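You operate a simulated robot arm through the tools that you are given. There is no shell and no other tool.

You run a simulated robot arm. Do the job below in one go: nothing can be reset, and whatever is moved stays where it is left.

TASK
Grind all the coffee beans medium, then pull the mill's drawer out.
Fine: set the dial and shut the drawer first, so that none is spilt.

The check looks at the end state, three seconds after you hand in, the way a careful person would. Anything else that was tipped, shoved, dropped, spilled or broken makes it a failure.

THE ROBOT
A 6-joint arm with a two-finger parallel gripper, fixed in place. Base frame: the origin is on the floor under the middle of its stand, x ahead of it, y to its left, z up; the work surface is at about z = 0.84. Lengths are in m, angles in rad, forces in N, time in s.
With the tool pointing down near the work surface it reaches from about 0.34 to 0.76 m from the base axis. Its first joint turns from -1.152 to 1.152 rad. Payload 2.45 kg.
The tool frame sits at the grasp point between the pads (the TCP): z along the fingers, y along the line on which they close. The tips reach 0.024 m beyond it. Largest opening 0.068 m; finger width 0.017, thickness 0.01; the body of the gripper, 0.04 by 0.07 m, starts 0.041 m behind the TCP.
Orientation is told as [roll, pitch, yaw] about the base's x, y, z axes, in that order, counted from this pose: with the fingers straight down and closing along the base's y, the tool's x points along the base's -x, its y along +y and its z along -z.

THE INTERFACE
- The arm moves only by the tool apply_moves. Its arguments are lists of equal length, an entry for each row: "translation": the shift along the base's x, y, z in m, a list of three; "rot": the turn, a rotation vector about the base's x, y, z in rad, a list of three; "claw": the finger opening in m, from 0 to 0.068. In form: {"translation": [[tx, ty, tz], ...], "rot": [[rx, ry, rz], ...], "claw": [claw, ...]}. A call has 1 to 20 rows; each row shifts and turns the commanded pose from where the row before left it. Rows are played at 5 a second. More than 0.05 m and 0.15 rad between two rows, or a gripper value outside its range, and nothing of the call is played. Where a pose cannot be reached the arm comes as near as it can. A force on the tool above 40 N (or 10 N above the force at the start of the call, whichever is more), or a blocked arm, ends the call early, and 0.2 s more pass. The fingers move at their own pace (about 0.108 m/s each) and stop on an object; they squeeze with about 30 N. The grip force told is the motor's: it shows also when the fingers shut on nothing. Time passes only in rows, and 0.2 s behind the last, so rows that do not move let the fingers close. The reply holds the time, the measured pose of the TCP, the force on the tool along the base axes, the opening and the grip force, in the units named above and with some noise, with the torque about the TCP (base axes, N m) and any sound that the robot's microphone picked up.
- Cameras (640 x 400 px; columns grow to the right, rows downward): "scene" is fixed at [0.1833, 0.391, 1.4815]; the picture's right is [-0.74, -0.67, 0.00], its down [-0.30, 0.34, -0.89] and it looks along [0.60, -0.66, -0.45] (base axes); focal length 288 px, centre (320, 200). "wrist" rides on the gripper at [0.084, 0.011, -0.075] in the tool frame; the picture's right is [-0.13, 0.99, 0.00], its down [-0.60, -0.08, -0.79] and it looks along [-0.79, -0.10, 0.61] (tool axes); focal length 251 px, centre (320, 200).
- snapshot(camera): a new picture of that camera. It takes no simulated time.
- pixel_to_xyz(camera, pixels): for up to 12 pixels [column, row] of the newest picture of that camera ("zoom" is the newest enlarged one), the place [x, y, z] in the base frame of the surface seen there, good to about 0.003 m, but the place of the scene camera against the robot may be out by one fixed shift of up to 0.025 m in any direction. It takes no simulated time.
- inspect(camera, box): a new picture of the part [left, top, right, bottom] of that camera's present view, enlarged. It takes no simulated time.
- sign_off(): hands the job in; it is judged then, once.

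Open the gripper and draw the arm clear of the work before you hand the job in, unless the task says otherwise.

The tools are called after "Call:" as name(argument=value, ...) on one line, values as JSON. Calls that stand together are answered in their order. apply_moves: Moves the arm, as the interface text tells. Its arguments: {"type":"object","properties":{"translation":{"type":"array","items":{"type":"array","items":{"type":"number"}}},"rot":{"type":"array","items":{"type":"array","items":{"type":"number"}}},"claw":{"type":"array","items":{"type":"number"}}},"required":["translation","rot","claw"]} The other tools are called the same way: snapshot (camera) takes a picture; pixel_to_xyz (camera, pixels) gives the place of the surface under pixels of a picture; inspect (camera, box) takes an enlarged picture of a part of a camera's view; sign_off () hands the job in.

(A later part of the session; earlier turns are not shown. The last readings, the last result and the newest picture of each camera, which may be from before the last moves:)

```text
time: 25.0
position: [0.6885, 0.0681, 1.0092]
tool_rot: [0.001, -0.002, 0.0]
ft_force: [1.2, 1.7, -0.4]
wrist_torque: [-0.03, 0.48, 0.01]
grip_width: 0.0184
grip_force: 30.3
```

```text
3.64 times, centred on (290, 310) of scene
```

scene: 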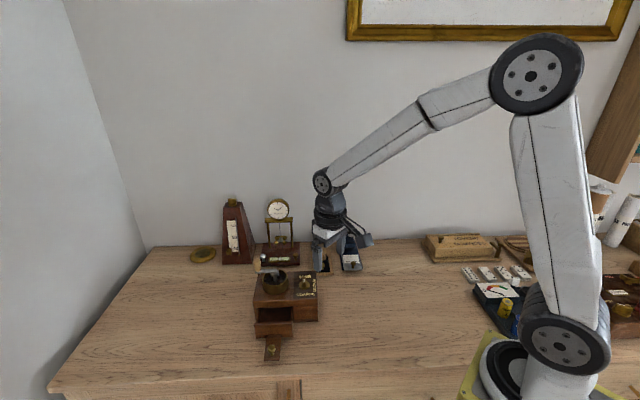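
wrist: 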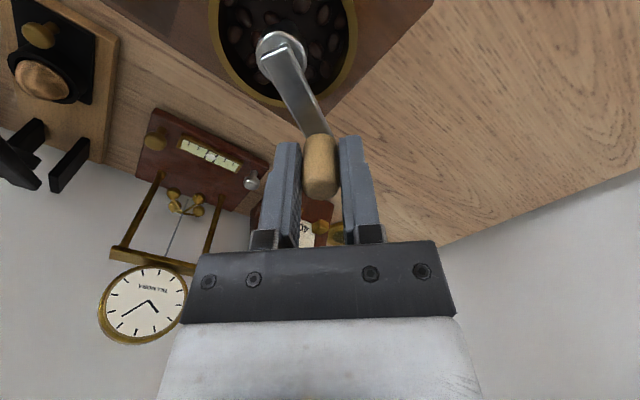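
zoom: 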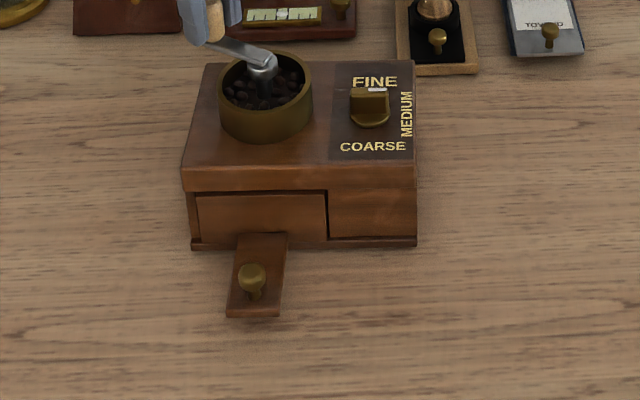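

The crank turned easily with only about 2 N and the handle spins in its mount; the mill did not move. I'll carry on clockwise for another 80° in 20° steps and check the forces.

Call:
apply_moves(translation=[[0.0011, -0.0142, 0], [-0.0039, -0.0137, 0], [-0.0083, -0.0116, 0], [-0.0118, -0.008, 0]], rot=[[0, 0, 0], [0, 0, 0], [0, 0, 0], [0, 0, 0]], claw=[0.01, 0.01, 0.01, 0.01])

Call:
inspect(camera="scene", box=[245, 255, 335, 365])

```text
time: 26.0
position: [0.6649, 0.0202, 1.0091]
tool_rot: [-0.001, -0.001, -0.002]
ft_force: [-0.1, -1.5, 0.5]
wrist_torque: [-0.03, 0.58, 0.01]
grip_width: 0.0182
grip_force: 30.0
```

```text
3.64 times, centred on (290, 310) of scene
```

zoom: 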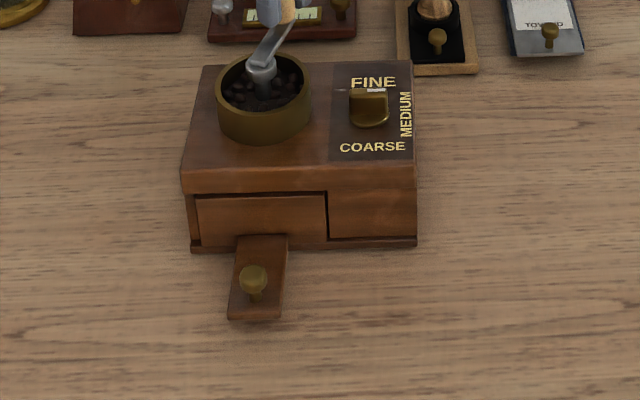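

Still only about 1.5 N and the mill is steady. I'll finish the turn clockwise back to the starting angle.

Call:
apply_moves(translation=[[-0.0138, -0.0035, 0], [-0.0142, 0.0014, 0], [-0.0129, 0.0062, 0], [-0.01, 0.0102, 0], [-0.0059, 0.013, 0], [-0.0011, 0.0142, 0], [0.0039, 0.0137, 0], [0.0083, 0.0116, 0], [0.0118, 0.008, 0]], rot=[[0, 0, 0], [0, 0, 0], [0, 0, 0], [0, 0, 0], [0, 0, 0], [0, 0, 0], [0, 0, 0], [0, 0, 0], [0, 0, 0]], claw=[0.01, 0.01, 0.01, 0.01, 0.01, 0.01, 0.01, 0.01, 0.01])

Call:
inspect(camera="scene", box=[245, 255, 335, 365])

Call:
snapshot(camera="wrist")

```text
time: 28.0
position: [0.6318, 0.0959, 1.0085]
tool_rot: [-0.001, -0.006, -0.002]
ft_force: [-1.9, 2.0, -0.6]
wrist_torque: [0.14, -0.55, 0.03]
grip_width: 0.0184
grip_force: 30.2
```

```text
3.64 times, centred on (290, 310) of scene
```

zoom: 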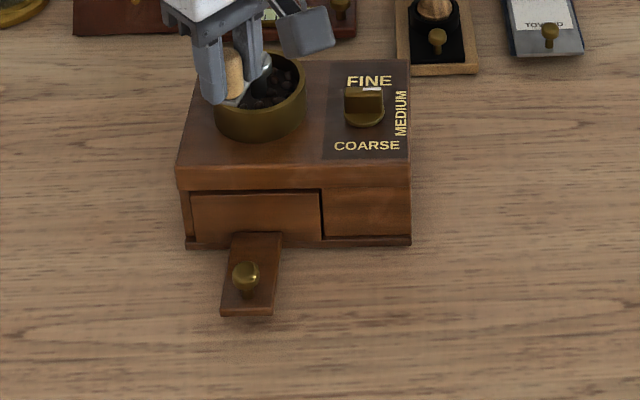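

```text
taken
```

wrist: 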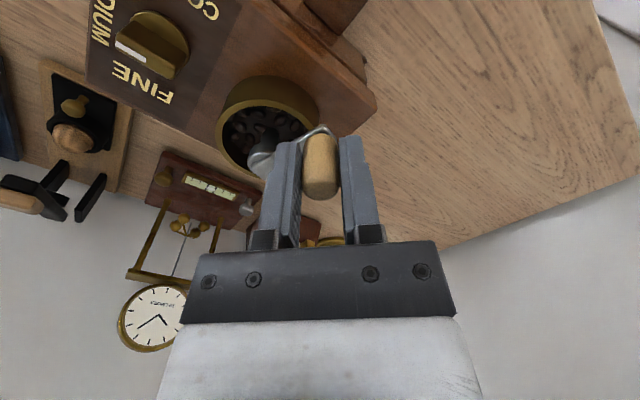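

The mill slid about 4 mm to the scene's left (FINE label from (374, 82) to (368, 81)), so my circle is not quite on the true axis. I'll measure the cup rim again to refit the axis before cranking on.

Call:
inspect(camera="wrist", box=[200, 60, 350, 180])

```text
3.33 times, centred on (275, 120) of wrist
```

zoom: 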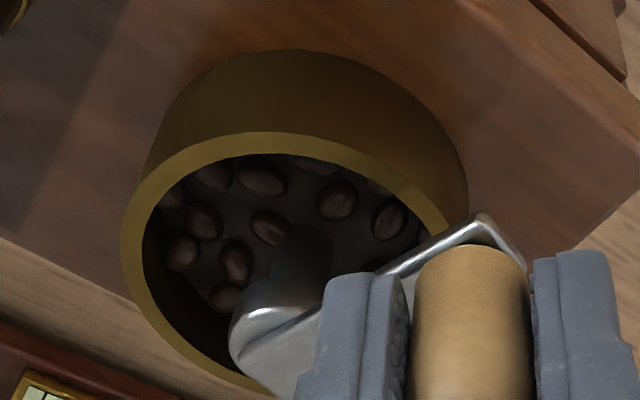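

I'll read the places of points around the rim's top ring in this zoom.

Call:
pixel_to_xyz(camera="zoom", pixels=[[131, 260], [140, 215], [170, 172], [220, 146], [280, 142], [340, 154], [390, 175], [425, 200], [145, 305], [175, 345], [215, 372], [440, 215]])

```text
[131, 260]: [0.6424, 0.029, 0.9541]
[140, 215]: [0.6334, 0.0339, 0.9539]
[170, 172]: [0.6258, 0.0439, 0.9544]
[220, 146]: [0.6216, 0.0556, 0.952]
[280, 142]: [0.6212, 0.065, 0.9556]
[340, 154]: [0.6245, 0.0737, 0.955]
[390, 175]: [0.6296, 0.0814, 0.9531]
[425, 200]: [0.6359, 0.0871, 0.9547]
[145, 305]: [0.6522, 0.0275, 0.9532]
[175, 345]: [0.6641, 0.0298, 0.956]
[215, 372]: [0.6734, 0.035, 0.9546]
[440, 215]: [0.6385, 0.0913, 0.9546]
```

A fit of the rim points gives the axis now at about (0.652, 0.059), with the handle (0.6313, 0.0957) at radius 0.042. I'll also read the height of the beans now to compare with about z = 0.944 at the start.

Call:
pixel_to_xyz(camera="zoom", pixels=[[262, 178], [205, 220], [235, 262], [335, 200], [390, 220], [270, 225], [180, 250], [310, 180], [230, 230], [290, 205]])

```text
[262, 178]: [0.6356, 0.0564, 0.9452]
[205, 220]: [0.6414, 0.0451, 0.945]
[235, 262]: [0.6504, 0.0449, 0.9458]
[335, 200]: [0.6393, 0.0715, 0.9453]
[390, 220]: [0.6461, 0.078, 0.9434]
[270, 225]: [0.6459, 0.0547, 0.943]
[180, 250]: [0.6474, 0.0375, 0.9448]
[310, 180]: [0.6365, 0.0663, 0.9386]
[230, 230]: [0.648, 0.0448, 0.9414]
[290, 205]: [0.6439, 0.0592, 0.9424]
```

The beans' tops are still around z = 0.945, so little is ground yet. With the refined axis (0.651, 0.059) and radius 0.0417, I'll crank a further half turn clockwise and check that the mill stays still.

Call:
apply_moves(translation=[[0.0137, 0.0047, 0], [0.0145, -0.0003, 0], [0.0135, -0.0052, 0], [0.0109, -0.0095, 0], [0.007, -0.0127, 0], [0.0022, -0.0143, 0], [-0.0028, -0.0142, 0], [-0.0075, -0.0124, 0], [-0.0113, -0.0091, 0]], rot=[[0, 0, 0], [0, 0, 0], [0, 0, 0], [0, 0, 0], [0, 0, 0], [0, 0, 0], [0, 0, 0], [0, 0, 0], [0, 0, 0]], claw=[0.01, 0.01, 0.01, 0.01, 0.01, 0.01, 0.01, 0.01, 0.01])

Call:
inspect(camera="scene", box=[245, 255, 335, 365])

Call:
inspect(camera="wrist", box=[240, 0, 400, 120])

```text
time: 30.0
position: [0.6715, 0.0221, 1.0097]
tool_rot: [0.001, 0.0, -0.002]
ft_force: [0.0, 0.0, 0.5]
wrist_torque: [-0.07, 0.33, -0.02]
grip_width: 0.0183
grip_force: 29.8
```

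```text
3.64 times, centred on (290, 310) of scene
```

zoom: 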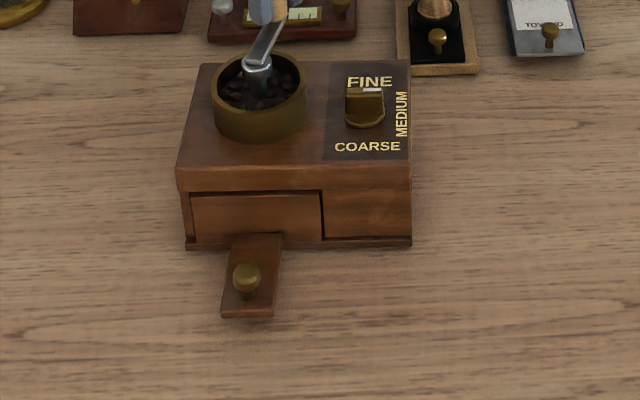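

```text
3.33 times, centred on (320, 60) of wrist
```

zoom: 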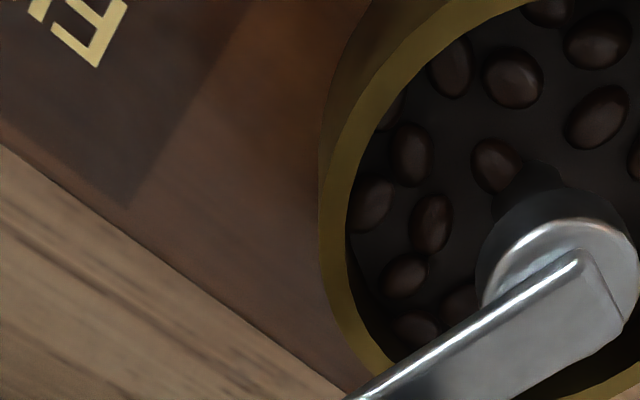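

The mill stayed in place this time (FINE at (369, 82)) and the force is about zero. I'll crank one more full turn clockwise.

Call:
apply_moves(translation=[[-0.0137, -0.0047, 0], [-0.0145, 0.0003, 0], [-0.0135, 0.0052, 0], [-0.0109, 0.0095, 0], [-0.007, 0.0127, 0], [-0.0022, 0.0143, 0], [0.0028, 0.0142, 0], [0.0075, 0.0124, 0], [0.0113, 0.0091, 0], [0.0137, 0.0047, 0], [0.0145, -0.0003, 0], [0.0135, -0.0052, 0], [0.0109, -0.0095, 0], [0.007, -0.0127, 0], [0.0022, -0.0143, 0], [-0.0028, -0.0142, 0], [-0.0075, -0.0124, 0], [-0.0113, -0.0091, 0]], rot=[[0, 0, 0], [0, 0, 0], [0, 0, 0], [0, 0, 0], [0, 0, 0], [0, 0, 0], [0, 0, 0], [0, 0, 0], [0, 0, 0], [0, 0, 0], [0, 0, 0], [0, 0, 0], [0, 0, 0], [0, 0, 0], [0, 0, 0], [0, 0, 0], [0, 0, 0], [0, 0, 0]], claw=[0.01, 0.01, 0.01, 0.01, 0.01, 0.01, 0.01, 0.01, 0.01, 0.01, 0.01, 0.01, 0.01, 0.01, 0.01, 0.01, 0.01, 0.01])

Call:
inspect(camera="scene", box=[245, 255, 335, 365])

Call:
inspect(camera="wrist", box=[240, 0, 400, 120])

```text
time: 33.8
position: [0.6703, 0.02, 1.0078]
tool_rot: [-0.002, -0.005, -0.003]
ft_force: [5.2, -3.1, 0.7]
wrist_torque: [-0.01, -0.46, 0.01]
grip_width: 0.0181
grip_force: 29.7
```

```text
3.64 times, centred on (290, 310) of scene
```

zoom: 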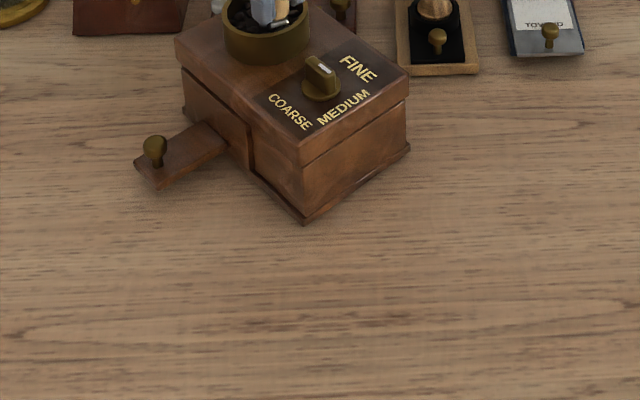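

```text
3.33 times, centred on (320, 60) of wrist
```

zoom: 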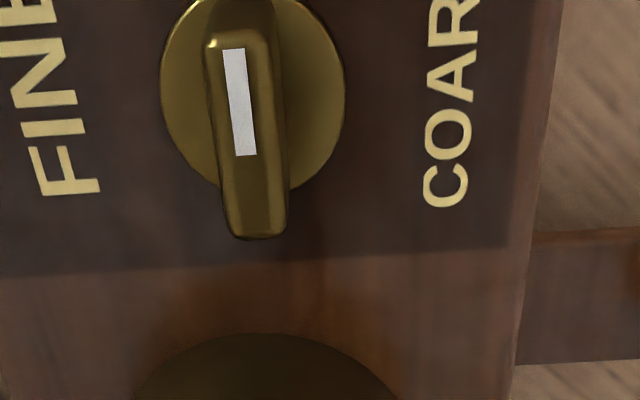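

The mill has swung round by some 50° clockwise during that turn, so something dragged it. I'll stop and look at the whole situation.

Call:
snapshot(camera="scene")

Call:
snapshot(camera="wrist")

Call:
inspect(camera="scene", box=[220, 200, 360, 320])

```text
taken
```

scene: 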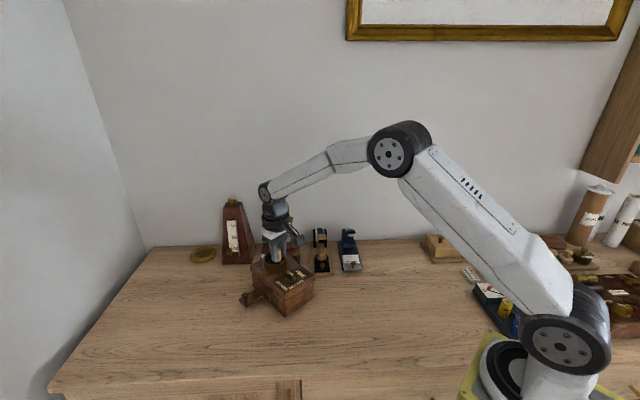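

```text
taken
```

wrist: 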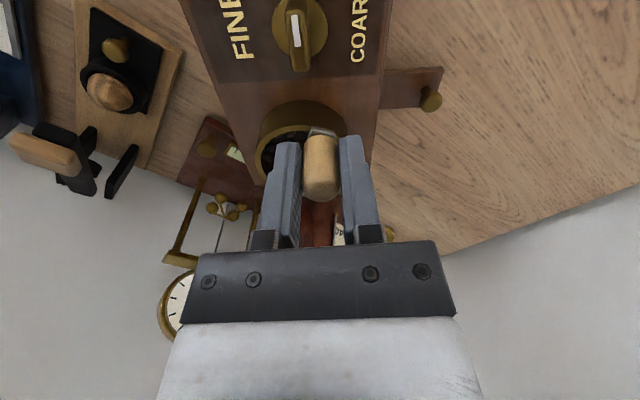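

```text
3.33 times, centred on (290, 260) of scene
```

zoom: 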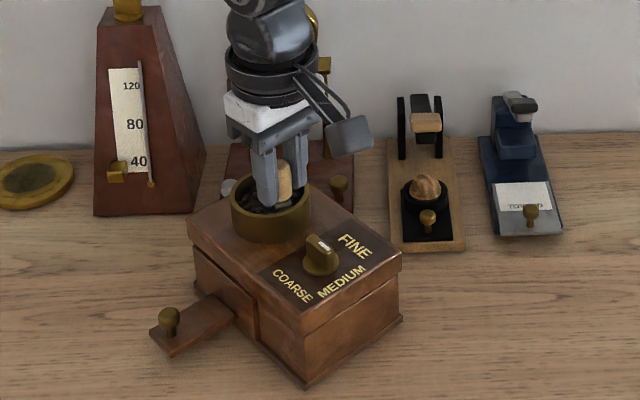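

The mill was dragged back about 6 cm and turned, so the crank must have stopped turning at some point. I'll look closely at the cup and the crank before letting go.

Call:
inspect(camera="wrist", box=[230, 80, 390, 210])

Call:
inspect(camera="scene", box=[245, 225, 325, 285])

```text
3.08 times, centred on (310, 145) of wrist
```

zoom: 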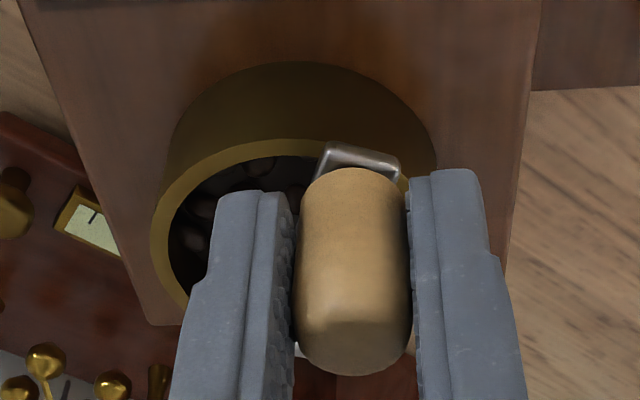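

```text
6.67 times, centred on (285, 255) of scene
```

zoom: 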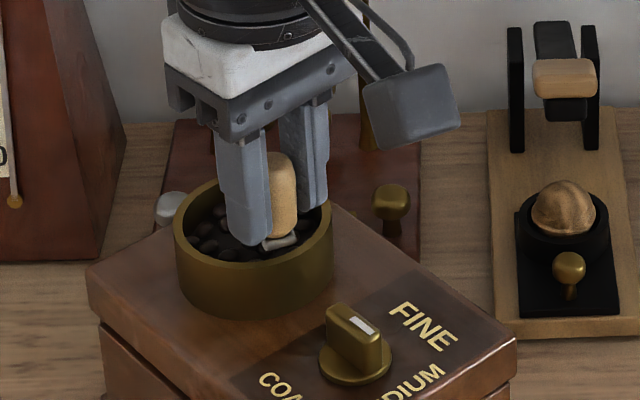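

The clock and the ball holder are where they were (silver knob still at scene (263, 256)), so only the mill moved; beans are unground and no grinding sound came, so clockwise looks like the wrong direction with the crank reaching a stop. I'll release the handle and rise to measure anew.

Call:
apply_moves(translation=[[0, 0, 0], [0, 0, 0], [0, 0, 0.03], [0, 0, 0.03], [-0.02, 0, 0.03], [-0.02, 0, 0.02], [0, 0, 0]], rot=[[0, 0, 0], [0, 0, 0], [0, 0, 0], [0, 0, 0], [0, 0, 0], [0, 0, 0], [0, 0, 0]], claw=[0.03, 0.034, 0.034, 0.034, 0.034, 0.034, 0.034])

Call:
snapshot(camera="wrist")

Call:
inspect(camera="scene", box=[230, 225, 340, 325])

```text
time: 35.4
position: [0.6303, 0.0217, 1.1179]
tool_rot: [0.0, -0.001, -0.001]
ft_force: [0.8, 0.1, -0.1]
wrist_torque: [-0.02, -0.01, -0.04]
grip_width: 0.034
grip_force: 0.0
```

```text
taken
```

wrist: 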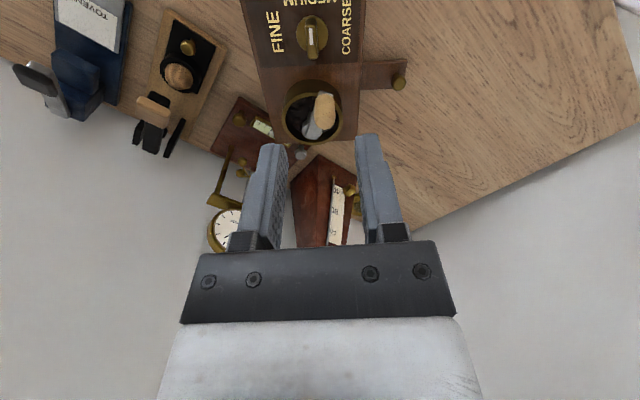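

```text
4.00 times, centred on (285, 275) of scene
```

zoom: 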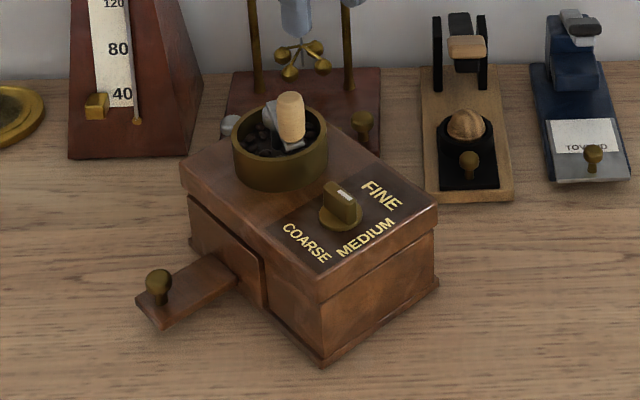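

The mill stands upright with the crank pointing towards the robot, wrist (323, 105). I'll enlarge the wrist view of the cup and crank, and the mill's back near the clock.

Call:
inspect(camera="wrist", box=[240, 60, 400, 170])

Call:
pixel_to_xyz(camera="wrist", pixels=[[245, 10], [365, 10], [276, 140], [355, 145], [258, 66], [358, 66], [398, 83], [262, 127], [300, 152], [215, 100], [325, 100], [310, 130]])

```text
3.64 times, centred on (320, 115) of wrist
```

zoom: 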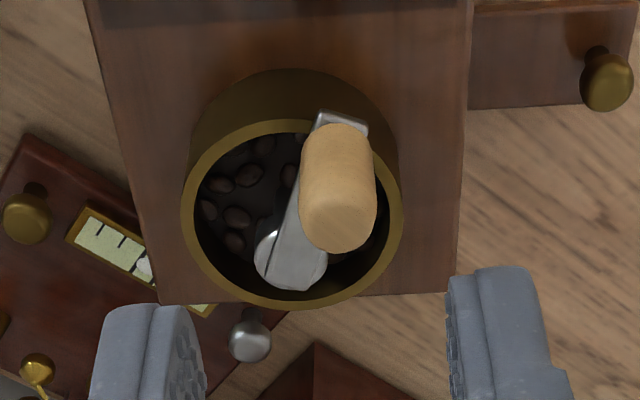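

```text
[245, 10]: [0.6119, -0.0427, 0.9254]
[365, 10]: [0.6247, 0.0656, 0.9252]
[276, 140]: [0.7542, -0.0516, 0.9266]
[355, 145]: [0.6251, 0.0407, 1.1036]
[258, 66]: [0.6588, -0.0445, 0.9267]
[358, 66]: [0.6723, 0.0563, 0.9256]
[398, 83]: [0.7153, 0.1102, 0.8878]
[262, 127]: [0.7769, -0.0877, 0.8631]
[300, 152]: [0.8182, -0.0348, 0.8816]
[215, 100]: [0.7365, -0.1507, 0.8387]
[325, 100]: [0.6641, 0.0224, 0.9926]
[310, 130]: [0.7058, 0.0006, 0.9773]
```

The mill's back edge now runs nearly along x (turned by about -48°), its back-left corner (0.754, -0.052) is still some 2.7 cm short of the clock's base. I'll go back down onto the handle at (0.671, 0.0225), without gripping yet, and measure the rim again.

Call:
apply_moves(translation=[[0.02, 0, -0.02], [0.02, 0, -0.03], [0, 0, -0.03], [0, 0, -0.03], [0, 0, 0], [0, 0, 0]], rot=[[0, 0, 0], [0, 0, 0], [0, 0, 0], [0, 0, 0], [0, 0, 0], [0, 0, 0]], claw=[0.034, 0.034, 0.034, 0.034, 0.034, 0.034])

Call:
inspect(camera="wrist", box=[230, 80, 400, 220])

```text
time: 36.8
position: [0.6717, 0.0249, 1.0085]
tool_rot: [-0.001, -0.001, -0.004]
ft_force: [0.0, 0.3, 1.1]
wrist_torque: [0.0, -0.01, 0.02]
grip_width: 0.034
grip_force: 0.0
```

```text
2.86 times, centred on (315, 150) of wrist
```

zoom: 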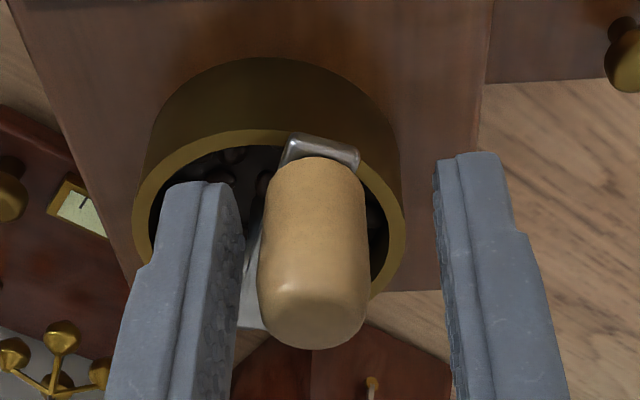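

The handle appears about 8 px left of the finger middle. I'll read the handle's and rim's places from this zoom to refit.

Call:
pixel_to_xyz(camera="zoom", pixels=[[312, 320], [275, 320], [350, 320], [312, 345], [312, 295], [145, 200], [170, 165], [220, 140], [260, 134], [385, 190], [397, 230], [385, 275]])

```text
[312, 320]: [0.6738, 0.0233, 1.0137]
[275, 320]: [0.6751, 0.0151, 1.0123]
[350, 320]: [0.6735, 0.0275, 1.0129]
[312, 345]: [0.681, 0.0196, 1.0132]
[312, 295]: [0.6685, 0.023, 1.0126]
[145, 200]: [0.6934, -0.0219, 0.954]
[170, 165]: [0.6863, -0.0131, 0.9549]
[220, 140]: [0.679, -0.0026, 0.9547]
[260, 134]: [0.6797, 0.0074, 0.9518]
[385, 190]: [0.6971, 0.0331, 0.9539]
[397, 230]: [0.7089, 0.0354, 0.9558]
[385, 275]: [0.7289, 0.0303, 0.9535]
```

The rim fit gives the axis at (0.711, 0.004) in camera terms, the handle lying at about 154° from it with radius 0.0415. I'll shift 3.4 mm in -y to centre on the handle and close on it.

Call:
apply_moves(translation=[[0, -0.0034, 0], [0, 0, 0], [0, 0, 0], [0, 0, 0], [0, 0, 0]], rot=[[0, 0, 0], [0, 0, 0], [0, 0, 0], [0, 0, 0], [0, 0, 0]], claw=[0.034, 0.026, 0.01, 0.01, 0.01])

Call:
inspect(camera="wrist", box=[230, 80, 400, 220])

```text
time: 38.0
position: [0.6721, 0.0191, 1.0067]
tool_rot: [0.0, -0.004, -0.002]
ft_force: [0.5, -0.8, 0.0]
wrist_torque: [0.0, 0.1, -0.04]
grip_width: 0.0182
grip_force: 30.2
```

```text
2.86 times, centred on (315, 150) of wrist
```

zoom: 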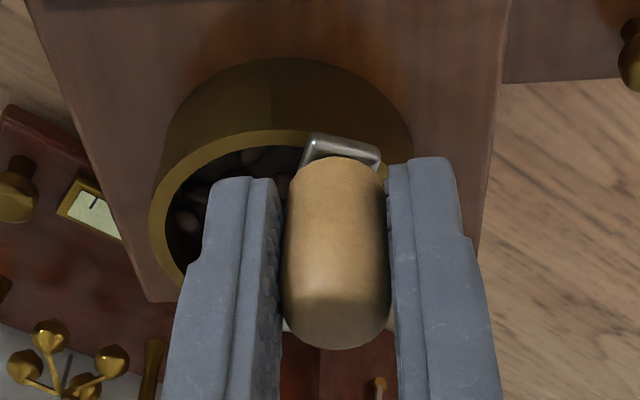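

The handle is held at 0.0182 m with under 1 N of load. I'll now try 40° counter-clockwise in 10° steps and watch force, sound and the mill.

Call:
apply_moves(translation=[[-0.0025, -0.0068, 0], [-0.0013, -0.0071, 0], [-0.0001, -0.0072, 0], [0.0012, -0.0071, 0]], rot=[[0, 0, 0], [0, 0, 0], [0, 0, 0], [0, 0, 0]], claw=[0.01, 0.01, 0.01, 0.01])

Call:
inspect(camera="scene", box=[230, 225, 340, 325])

Call:
inspect(camera="wrist", box=[230, 80, 400, 220])

```text
time: 39.0
position: [0.6658, -0.009, 1.0079]
tool_rot: [0.0, 0.002, -0.002]
ft_force: [2.7, 2.2, -0.1]
wrist_torque: [-0.03, -0.43, -0.01]
grip_width: 0.0183
grip_force: 29.7
```

```text
4.00 times, centred on (285, 275) of scene
```

zoom: 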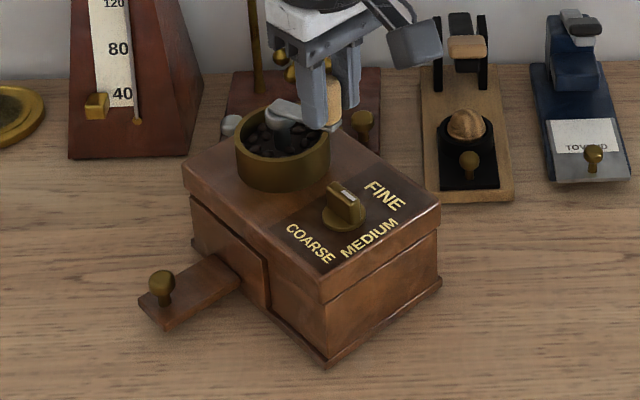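

```text
2.86 times, centred on (315, 150) of wrist
```

zoom: 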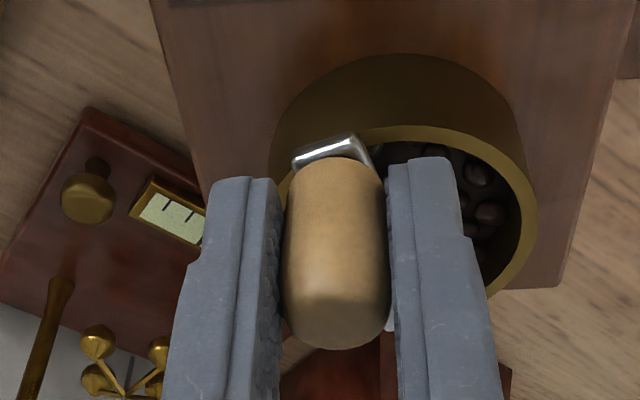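

The crank turns counter-clockwise, the mill shifted only about a millimetre, and the residual force is 3.5 N, mainly radial inward. I'll refit the axis from the rim in this view before going on.

Call:
pixel_to_xyz(camera="zoom", pixels=[[385, 137], [425, 133], [465, 142], [500, 163], [525, 195], [532, 230], [518, 265], [495, 292], [285, 190], [338, 320], [300, 318], [375, 318]])

```text
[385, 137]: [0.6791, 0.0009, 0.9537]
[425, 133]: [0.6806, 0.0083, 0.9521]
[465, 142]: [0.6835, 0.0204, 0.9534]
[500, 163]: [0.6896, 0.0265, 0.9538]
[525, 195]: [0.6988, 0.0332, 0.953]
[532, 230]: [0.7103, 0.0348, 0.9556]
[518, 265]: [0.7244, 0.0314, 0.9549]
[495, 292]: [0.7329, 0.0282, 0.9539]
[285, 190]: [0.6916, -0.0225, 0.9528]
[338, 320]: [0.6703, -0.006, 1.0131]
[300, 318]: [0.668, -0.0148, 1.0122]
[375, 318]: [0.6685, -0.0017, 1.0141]
```

The refit puts the axis near (0.7105, 0.0035) with a radius of about 0.042. Before going further I want to compare the beans in the cup with the beginning, so I'll enlarge the cup in the scene view.

Call:
inspect(camera="scene", box=[260, 245, 315, 280])

Call:
inspect(camera="wrist", box=[325, 110, 405, 180])

```text
11.43 times, centred on (288, 262) of scene
```

zoom: 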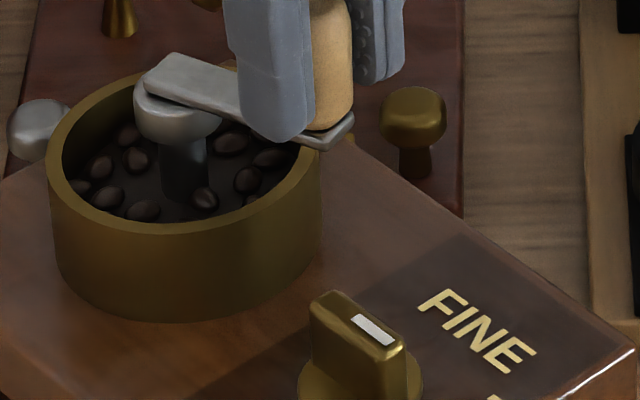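

```text
5.71 times, centred on (365, 145) of wrist
```

zoom: 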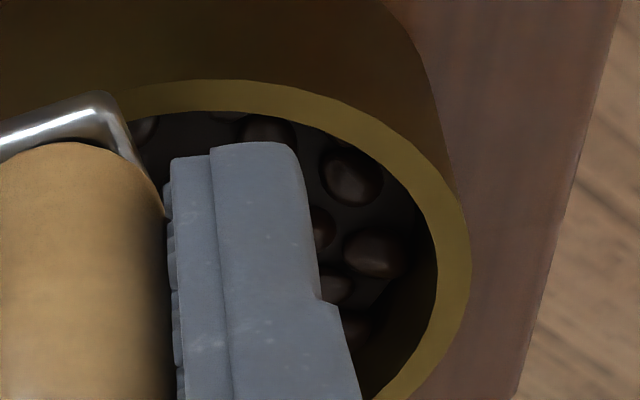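

I'll read the bean heights now from this wrist zoom to see whether the level has dropped.

Call:
pixel_to_xyz(camera="zoom", pixels=[[350, 175], [375, 250], [330, 285], [320, 230], [270, 130], [310, 180], [400, 200], [360, 215], [345, 320], [150, 130]])

```text
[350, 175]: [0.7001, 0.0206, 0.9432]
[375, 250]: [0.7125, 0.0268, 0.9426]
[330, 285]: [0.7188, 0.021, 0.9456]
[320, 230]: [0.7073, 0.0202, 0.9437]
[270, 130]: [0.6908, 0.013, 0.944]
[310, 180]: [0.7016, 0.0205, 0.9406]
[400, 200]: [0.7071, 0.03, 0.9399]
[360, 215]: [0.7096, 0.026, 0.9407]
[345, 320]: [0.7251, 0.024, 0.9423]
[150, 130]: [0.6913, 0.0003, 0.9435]
```

The bean level is about the same within the reading error (0.943 against 0.945). I'll continue counter-clockwise with the refitted circle, 70° at a slower pace, and check again.

Call:
apply_moves(translation=[[0.004, -0.0063, 0], [0.0061, -0.0091, 0], [0.0083, -0.0072, 0], [0.0099, -0.0048, 0], [0.0107, -0.0021, 0]], rot=[[0, 0, 0], [0, 0, 0], [0, 0, 0], [0, 0, 0], [0, 0, 0]], claw=[0.01, 0.01, 0.01, 0.01, 0.01])

Call:
inspect(camera="scene", box=[230, 225, 340, 325])

Call:
snapshot(camera="wrist")

```text
time: 40.2
position: [0.707, -0.0396, 1.0086]
tool_rot: [0.0, -0.002, -0.002]
ft_force: [0.5, 0.8, -0.2]
wrist_torque: [0.05, 0.43, -0.03]
grip_width: 0.0183
grip_force: 29.9
```

```text
4.00 times, centred on (285, 275) of scene
```

zoom: 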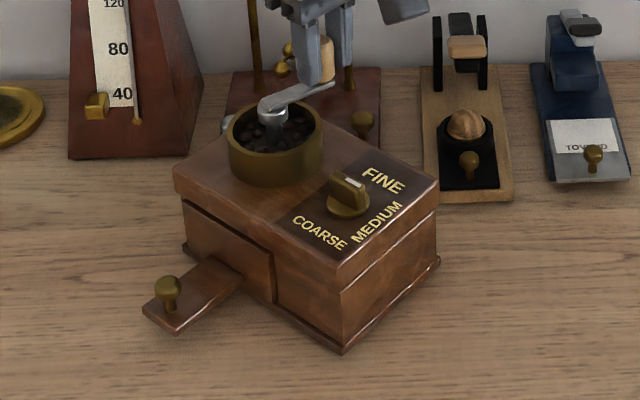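

```text
taken
```

wrist: 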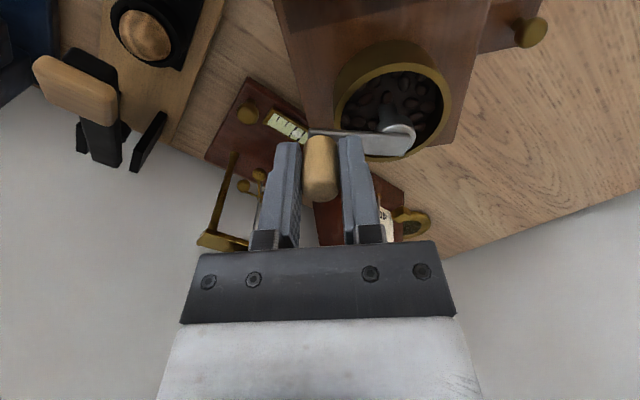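

The mill turned about 5° counter-clockwise with the crank during this arc, so the crank gives noticeable resistance this way. I'll look at the beans and the rim once more.

Call:
inspect(camera="wrist", box=[320, 50, 470, 170])

```text
3.33 times, centred on (395, 110) of wrist
```

zoom: 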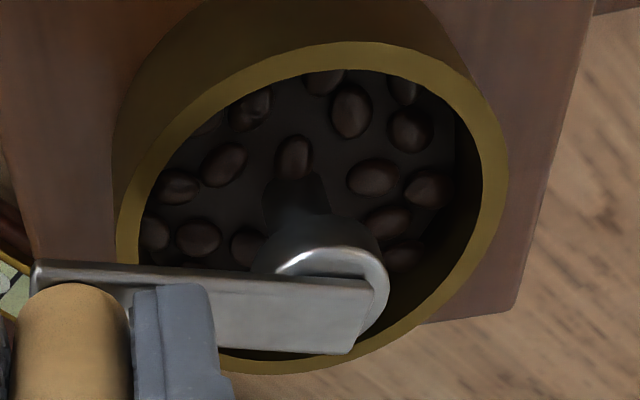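

Call:
pixel_to_xyz(camera="zoom", pixels=[[350, 50], [270, 75], [200, 125], [150, 185], [128, 240], [430, 75], [475, 120], [495, 180], [485, 240], [450, 295], [400, 335], [300, 365]])

Call:
pixel_to_xyz(camera="zoom", pixels=[[350, 110], [410, 130], [370, 178], [225, 165], [295, 155], [200, 240], [430, 185], [330, 160], [260, 200], [440, 130], [330, 265], [60, 290]])

```text
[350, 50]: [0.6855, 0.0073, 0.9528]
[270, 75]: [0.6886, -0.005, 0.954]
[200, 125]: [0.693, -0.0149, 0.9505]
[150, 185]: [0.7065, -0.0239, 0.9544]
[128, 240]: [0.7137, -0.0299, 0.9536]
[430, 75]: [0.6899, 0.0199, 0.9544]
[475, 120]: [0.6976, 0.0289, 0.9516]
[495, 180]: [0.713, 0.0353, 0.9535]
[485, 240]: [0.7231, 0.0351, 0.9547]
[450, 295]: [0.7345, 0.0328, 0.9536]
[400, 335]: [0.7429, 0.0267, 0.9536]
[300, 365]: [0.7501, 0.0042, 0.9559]
```

```text
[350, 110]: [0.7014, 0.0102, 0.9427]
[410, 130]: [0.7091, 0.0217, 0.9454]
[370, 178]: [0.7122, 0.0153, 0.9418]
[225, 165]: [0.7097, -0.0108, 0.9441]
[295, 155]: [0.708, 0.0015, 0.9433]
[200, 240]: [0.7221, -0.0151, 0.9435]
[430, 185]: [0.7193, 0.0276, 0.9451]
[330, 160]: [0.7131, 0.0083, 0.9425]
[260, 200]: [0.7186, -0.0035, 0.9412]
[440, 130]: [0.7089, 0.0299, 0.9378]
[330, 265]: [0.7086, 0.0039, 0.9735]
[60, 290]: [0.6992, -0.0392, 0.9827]
```

The rim fit now gives the axis at about (0.718, 0.004) with radius about 0.043; the far side of the crank's circle would be at the edge of my reach, so I want the mill nearer its old place. I'll first bring the crank back clockwise to point towards the robot (about 166°).

Call:
apply_moves(translation=[[-0.0106, 0.0041, 0], [-0.0092, 0.0066, 0], [-0.0071, 0.0088, 0], [-0.0046, 0.0103, 0], [-0.0018, 0.0112, 0], [0.0012, 0.0112, 0]], rot=[[0, 0, 0], [0, 0, 0], [0, 0, 0], [0, 0, 0], [0, 0, 0], [0, 0, 0]], claw=[0.01, 0.01, 0.01, 0.01, 0.01, 0.01])

Call:
inspect(camera="scene", box=[230, 225, 340, 325])

Call:
snapshot(camera="wrist")

```text
time: 41.6
position: [0.6763, 0.0148, 1.0083]
tool_rot: [0.001, -0.002, -0.001]
ft_force: [1.6, -1.7, -0.3]
wrist_torque: [0.02, 0.4, 0.01]
grip_width: 0.0183
grip_force: 30.4
```

```text
4.00 times, centred on (285, 275) of scene
```

zoom: 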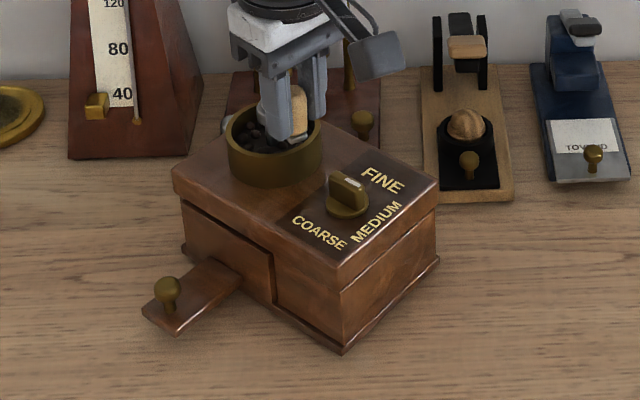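

```text
taken
```

wrist: 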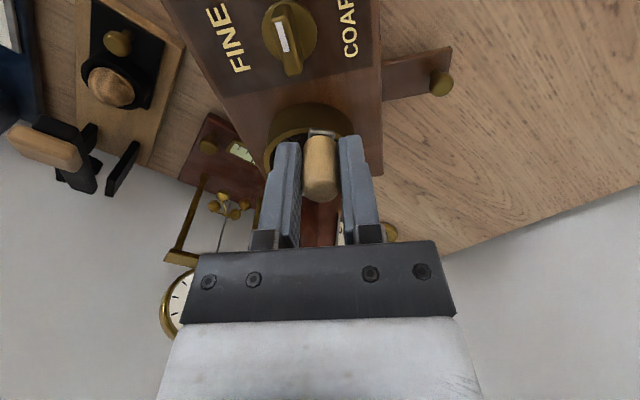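

The mill did not move at all on this arc, so axis (0.7177, 0.0035) with radius 0.0433 is a good fit. Now I'll draw the mill gently back toward its old place along (-0.79, 0.61), 0.04 m first.

Call:
apply_moves(translation=[[-0.004, 0.003, 0], [-0.0063, 0.0049, 0], [-0.0079, 0.0061, 0], [-0.0079, 0.0061, 0], [-0.0055, 0.0043, 0], [0, 0, 0]], rot=[[0, 0, 0], [0, 0, 0], [0, 0, 0], [0, 0, 0], [0, 0, 0], [0, 0, 0]], claw=[0.01, 0.01, 0.01, 0.01, 0.01, 0.01])

Call:
inspect(camera="scene", box=[230, 225, 340, 325])

Call:
snapshot(camera="wrist")

```text
time: 43.0
position: [0.6433, 0.0385, 1.0087]
tool_rot: [0.001, 0.001, -0.002]
ft_force: [0.9, 1.2, 0.2]
wrist_torque: [0.02, -0.16, 0.05]
grip_width: 0.0183
grip_force: 30.5
```

```text
4.00 times, centred on (285, 275) of scene
```

zoom: 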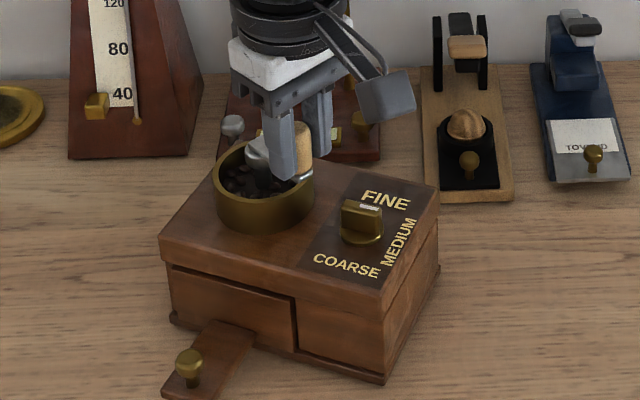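

```text
taken
```

wrist: 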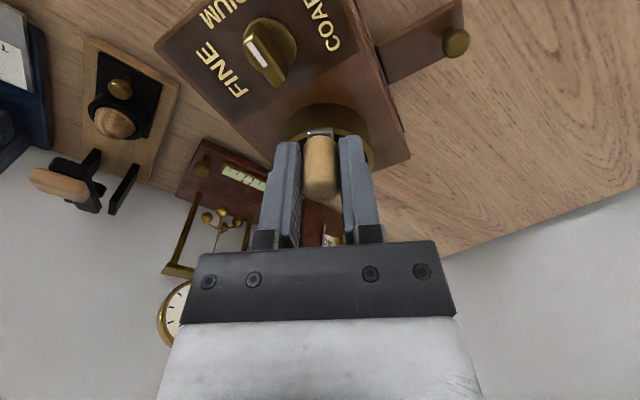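

The mill slid nicely and also turned back by about 25°. I'll draw it the remaining (-0.038, 0.016) toward its old place.

Call:
apply_moves(translation=[[-0.004, 0.0015, 0], [-0.007, 0.003, 0], [-0.008, 0.0034, 0], [-0.008, 0.0034, 0], [-0.007, 0.003, 0], [-0.004, 0.0017, 0], [0, 0, 0]], rot=[[0, 0, 0], [0, 0, 0], [0, 0, 0], [0, 0, 0], [0, 0, 0], [0, 0, 0], [0, 0, 0]], claw=[0.01, 0.01, 0.01, 0.01, 0.01, 0.01, 0.01])

Call:
inspect(camera="scene", box=[230, 225, 340, 345])

Call:
snapshot(camera="wrist")

```text
time: 44.6
position: [0.6043, 0.0535, 1.0083]
tool_rot: [0.0, 0.0, -0.002]
ft_force: [0.1, 0.0, -0.9]
wrist_torque: [0.02, 0.27, 0.03]
grip_width: 0.018
grip_force: 29.6
```

```text
3.33 times, centred on (285, 285) of scene
```

zoom: 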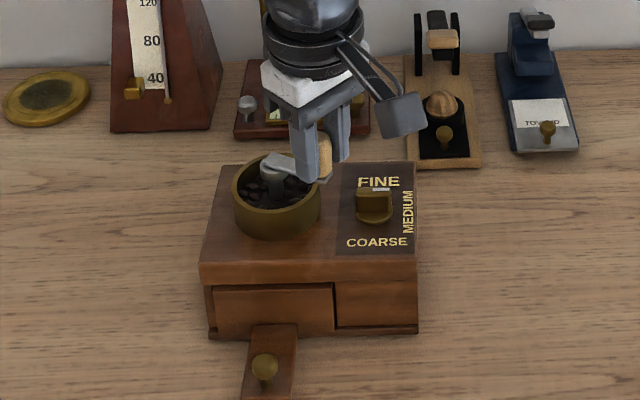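

```text
taken
```

wrist: 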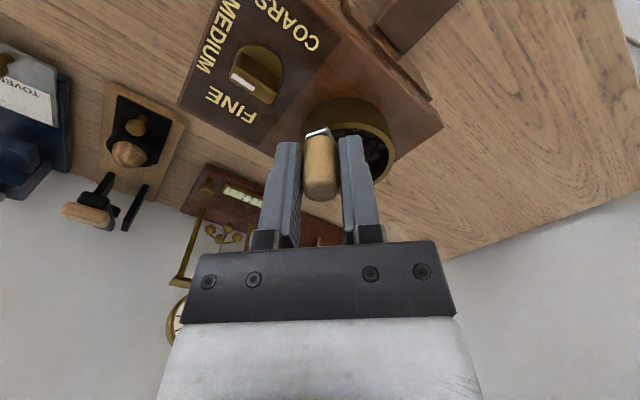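

The mill is back within several millimetres of its first place and orientation, drawer still shut and dial on MEDIUM. I'll fit the rim again for the next cranking, from an enlarged wrist view.

Call:
inspect(camera="wrist", box=[250, 80, 420, 210])

```text
3.08 times, centred on (335, 145) of wrist
```

zoom: 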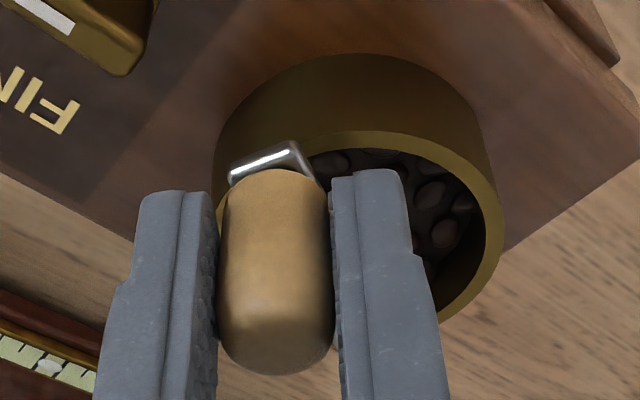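

Call:
pixel_to_xyz(camera="zoom", pixels=[[310, 142], [345, 137], [385, 137], [425, 146], [460, 165], [485, 193], [496, 225], [490, 260], [470, 292], [445, 315], [222, 205], [230, 190]])

```text
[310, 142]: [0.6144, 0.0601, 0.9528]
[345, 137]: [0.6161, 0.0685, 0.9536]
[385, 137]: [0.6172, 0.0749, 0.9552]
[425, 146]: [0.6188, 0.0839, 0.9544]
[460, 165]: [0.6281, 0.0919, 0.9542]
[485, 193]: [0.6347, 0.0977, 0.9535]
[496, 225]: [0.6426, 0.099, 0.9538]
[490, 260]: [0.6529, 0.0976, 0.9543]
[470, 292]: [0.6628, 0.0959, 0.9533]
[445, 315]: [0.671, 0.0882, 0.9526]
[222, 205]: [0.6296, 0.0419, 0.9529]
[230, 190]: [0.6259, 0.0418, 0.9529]
```

The rim centre is now (0.6465, 0.0678) and the handle at 198.8° with radius about 0.043, consistent with before. To hold the mill steady I'll press down lightly on the crank first, by 1 mm, and read the force.

Call:
apply_moves(translation=[[0, 0, -0.001], [0, 0, 0]], rot=[[0, 0, 0], [0, 0, 0]], claw=[0.01, 0.01])

```text
time: 45.2
position: [0.6058, 0.0532, 1.0092]
tool_rot: [0.001, -0.002, -0.002]
ft_force: [-6.6, -1.1, -0.4]
wrist_torque: [0.0, 0.65, -0.01]
grip_width: 0.0184
grip_force: 30.0
```

The vertical force barely changed but -6.6 N shows along x; I'll hold still a moment to see whether it is a settled value.

Call:
apply_moves(translation=[[0, 0, 0], [0, 0, 0]], rot=[[0, 0, 0], [0, 0, 0]], claw=[0.01, 0.01])

Call:
inspect(camera="scene", box=[230, 225, 340, 345])

```text
time: 45.8
position: [0.6055, 0.0529, 1.0092]
tool_rot: [-0.001, -0.003, -0.003]
ft_force: [-8.6, -3.1, 4.1]
wrist_torque: [-0.04, 0.25, -0.01]
grip_width: 0.0182
grip_force: 29.5
```

```text
3.33 times, centred on (285, 285) of scene
```

zoom: 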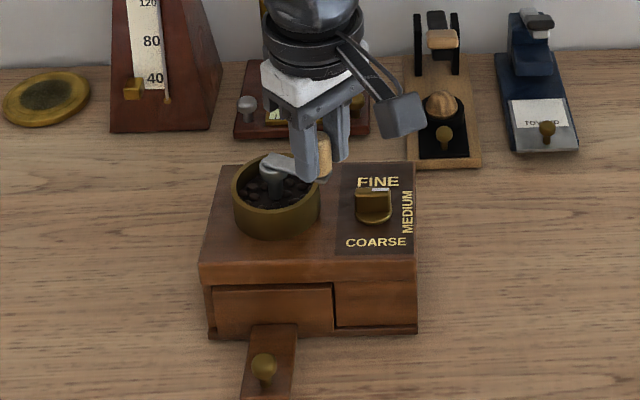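

There is a settled radial push of about 9 N outward, so the TCP is about 1.2 mm too far inward. I'll ease outward by that amount and read again.

Call:
apply_moves(translation=[[-0.0011, -0.0004, 0], [0, 0, 0]], rot=[[0, 0, 0], [0, 0, 0]], claw=[0.01, 0.01])

```text
time: 46.4
position: [0.6064, 0.0528, 1.0083]
tool_rot: [0.003, -0.007, -0.003]
ft_force: [6.5, 1.3, 1.1]
wrist_torque: [0.1, -0.06, 0.03]
grip_width: 0.0184
grip_force: 30.1
```

Now 6.6 N inward, so the stiffness is about 13 N/mm and the neutral spot lies half a millimetre back: radius about 0.0437 from (0.6467, 0.0679). I'll crank 30° counter-clockwise on that circle and check the radial force.

Call:
apply_moves(translation=[[0.0036, -0.0067, 0], [0.0042, -0.0064, 0], [0.0053, -0.0055, 0], [0, 0, 0]], rot=[[0, 0, 0], [0, 0, 0], [0, 0, 0], [0, 0, 0]], claw=[0.01, 0.01, 0.01, 0.01])

Call:
inspect(camera="scene", box=[230, 225, 340, 345])

```text
time: 47.4
position: [0.617, 0.034, 1.0099]
tool_rot: [-0.001, -0.001, -0.001]
ft_force: [4.7, 7.1, 5.0]
wrist_torque: [0.04, -0.27, 0.05]
grip_width: 0.0184
grip_force: 29.9
```

```text
3.33 times, centred on (285, 285) of scene
```

zoom: 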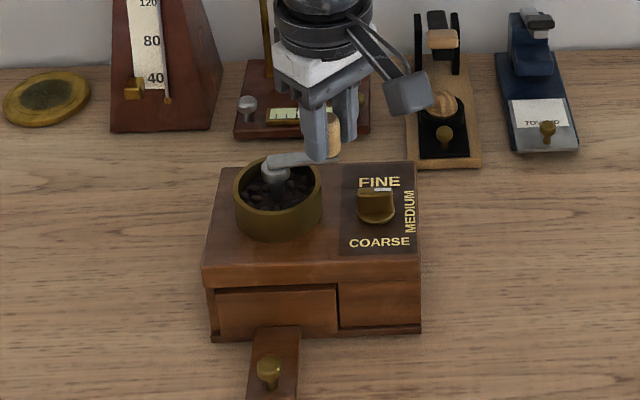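

The mill slid about 3 mm and 8 N radial load remains, so a firm grip on the handle is too stiff for this light mill. I'll change the method: let go, close the fingers and use them as a post that pushes the handle round from behind, which leaves it free radially. First I release and rise.

Call:
apply_moves(translation=[[0, 0, 0], [0, 0, 0], [0, 0, 0.03], [0, 0, 0.03], [0, 0, 0.02], [0, 0, 0]], rot=[[0, 0, 0], [0, 0, 0], [0, 0, 0], [0, 0, 0], [0, 0, 0], [0, 0, 0]], claw=[0.028, 0.032, 0.032, 0.032, 0.032, 0.032])

Call:
snapshot(camera="wrist")

Call:
inspect(camera="wrist", box=[260, 30, 420, 140])

```text
time: 48.8
position: [0.6172, 0.0337, 1.0882]
tool_rot: [-0.001, -0.002, -0.001]
ft_force: [0.1, -0.5, -0.3]
wrist_torque: [-0.04, -0.02, 0.0]
grip_width: 0.032
grip_force: 0.2
```

```text
taken
```

wrist: 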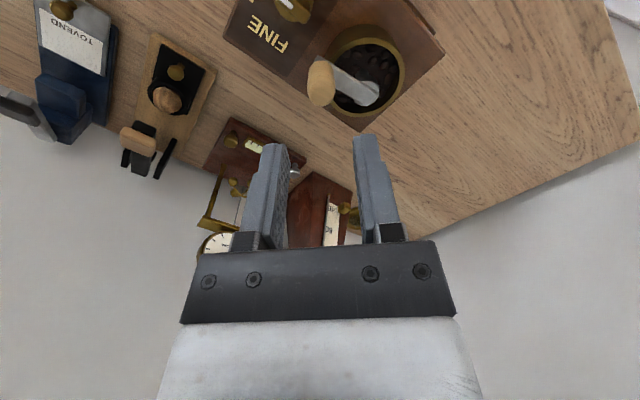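

```text
3.64 times, centred on (340, 85) of wrist
```

zoom: 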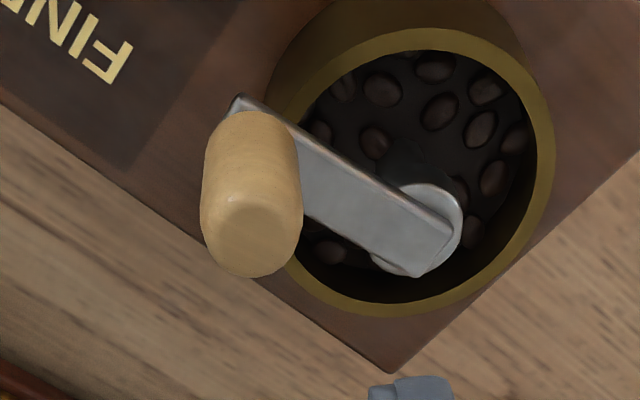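

The crank and cup are in clear view. I'll read the handle's top, the rim ring and the beans.

Call:
pixel_to_xyz(camera="zoom", pixels=[[250, 240], [220, 240], [285, 240], [250, 262], [250, 215], [300, 90], [370, 45], [440, 35], [510, 70], [545, 140], [530, 215], [470, 290]])

Call:
pixel_to_xyz(camera="zoom", pixels=[[400, 310], [330, 295], [383, 88], [440, 110], [480, 130], [495, 180], [375, 140], [470, 230], [405, 120], [410, 235], [440, 210], [300, 270]])

```text
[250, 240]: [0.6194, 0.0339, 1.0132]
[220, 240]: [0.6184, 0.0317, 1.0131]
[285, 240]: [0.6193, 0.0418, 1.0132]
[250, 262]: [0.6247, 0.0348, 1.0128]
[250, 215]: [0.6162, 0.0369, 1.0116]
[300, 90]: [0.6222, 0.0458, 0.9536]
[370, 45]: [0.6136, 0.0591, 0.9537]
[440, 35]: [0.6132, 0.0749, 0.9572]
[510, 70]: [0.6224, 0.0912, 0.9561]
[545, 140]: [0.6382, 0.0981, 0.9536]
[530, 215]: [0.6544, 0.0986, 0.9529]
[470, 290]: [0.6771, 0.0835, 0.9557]
```

```text
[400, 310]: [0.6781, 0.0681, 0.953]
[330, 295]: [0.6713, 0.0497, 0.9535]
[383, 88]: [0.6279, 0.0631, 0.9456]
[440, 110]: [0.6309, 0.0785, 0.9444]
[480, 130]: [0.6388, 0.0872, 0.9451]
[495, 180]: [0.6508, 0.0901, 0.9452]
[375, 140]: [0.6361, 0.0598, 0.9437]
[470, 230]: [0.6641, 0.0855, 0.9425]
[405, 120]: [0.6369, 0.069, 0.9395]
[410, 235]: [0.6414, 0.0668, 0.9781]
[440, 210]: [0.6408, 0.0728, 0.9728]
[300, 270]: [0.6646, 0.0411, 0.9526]
```

The full ring fit gives the axis at (0.646, 0.0685), and the handle at (0.620, 0.036), i.e. 231° with radius 0.042. I'll close the fingers, go to 191° on the circle at (0.605, 0.060), 40° behind the handle for a counter-clockwise push, and come down to TCP z ≈ 1.010.

Call:
apply_moves(translation=[[-0.0065, 0.0125, 0], [-0.0066, 0.0126, 0], [0, 0, 0], [0, 0, -0.03], [0, 0, -0.03], [0, 0, -0.018], [0, 0, 0]], rot=[[0, 0, 0], [0, 0, 0], [0, 0, 0], [0, 0, 0], [0, 0, 0], [0, 0, 0], [0, 0, 0]], claw=[0.02, 0.0, 0.0, 0.0, 0.0, 0.0, 0.0])

Call:
snapshot(camera="wrist")

Call:
inspect(camera="scene", box=[230, 225, 340, 345])

```text
time: 50.4
position: [0.6052, 0.0595, 1.0106]
tool_rot: [0.0, -0.002, 0.0]
ft_force: [-0.7, 0.2, -1.1]
wrist_torque: [0.03, 0.01, -0.02]
grip_width: 0.0002
grip_force: 23.5
```

```text
taken
```

wrist: 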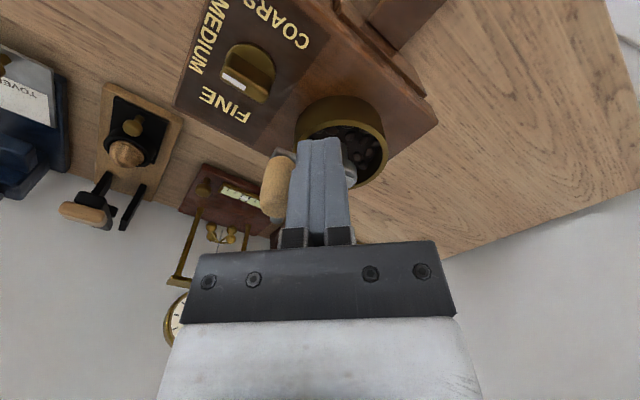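

```text
3.33 times, centred on (285, 285) of scene
```

zoom: 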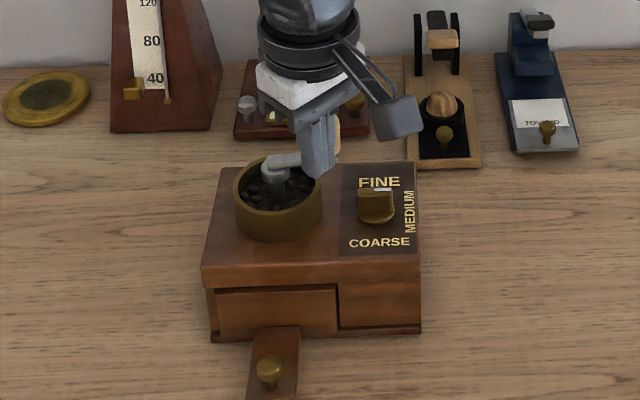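

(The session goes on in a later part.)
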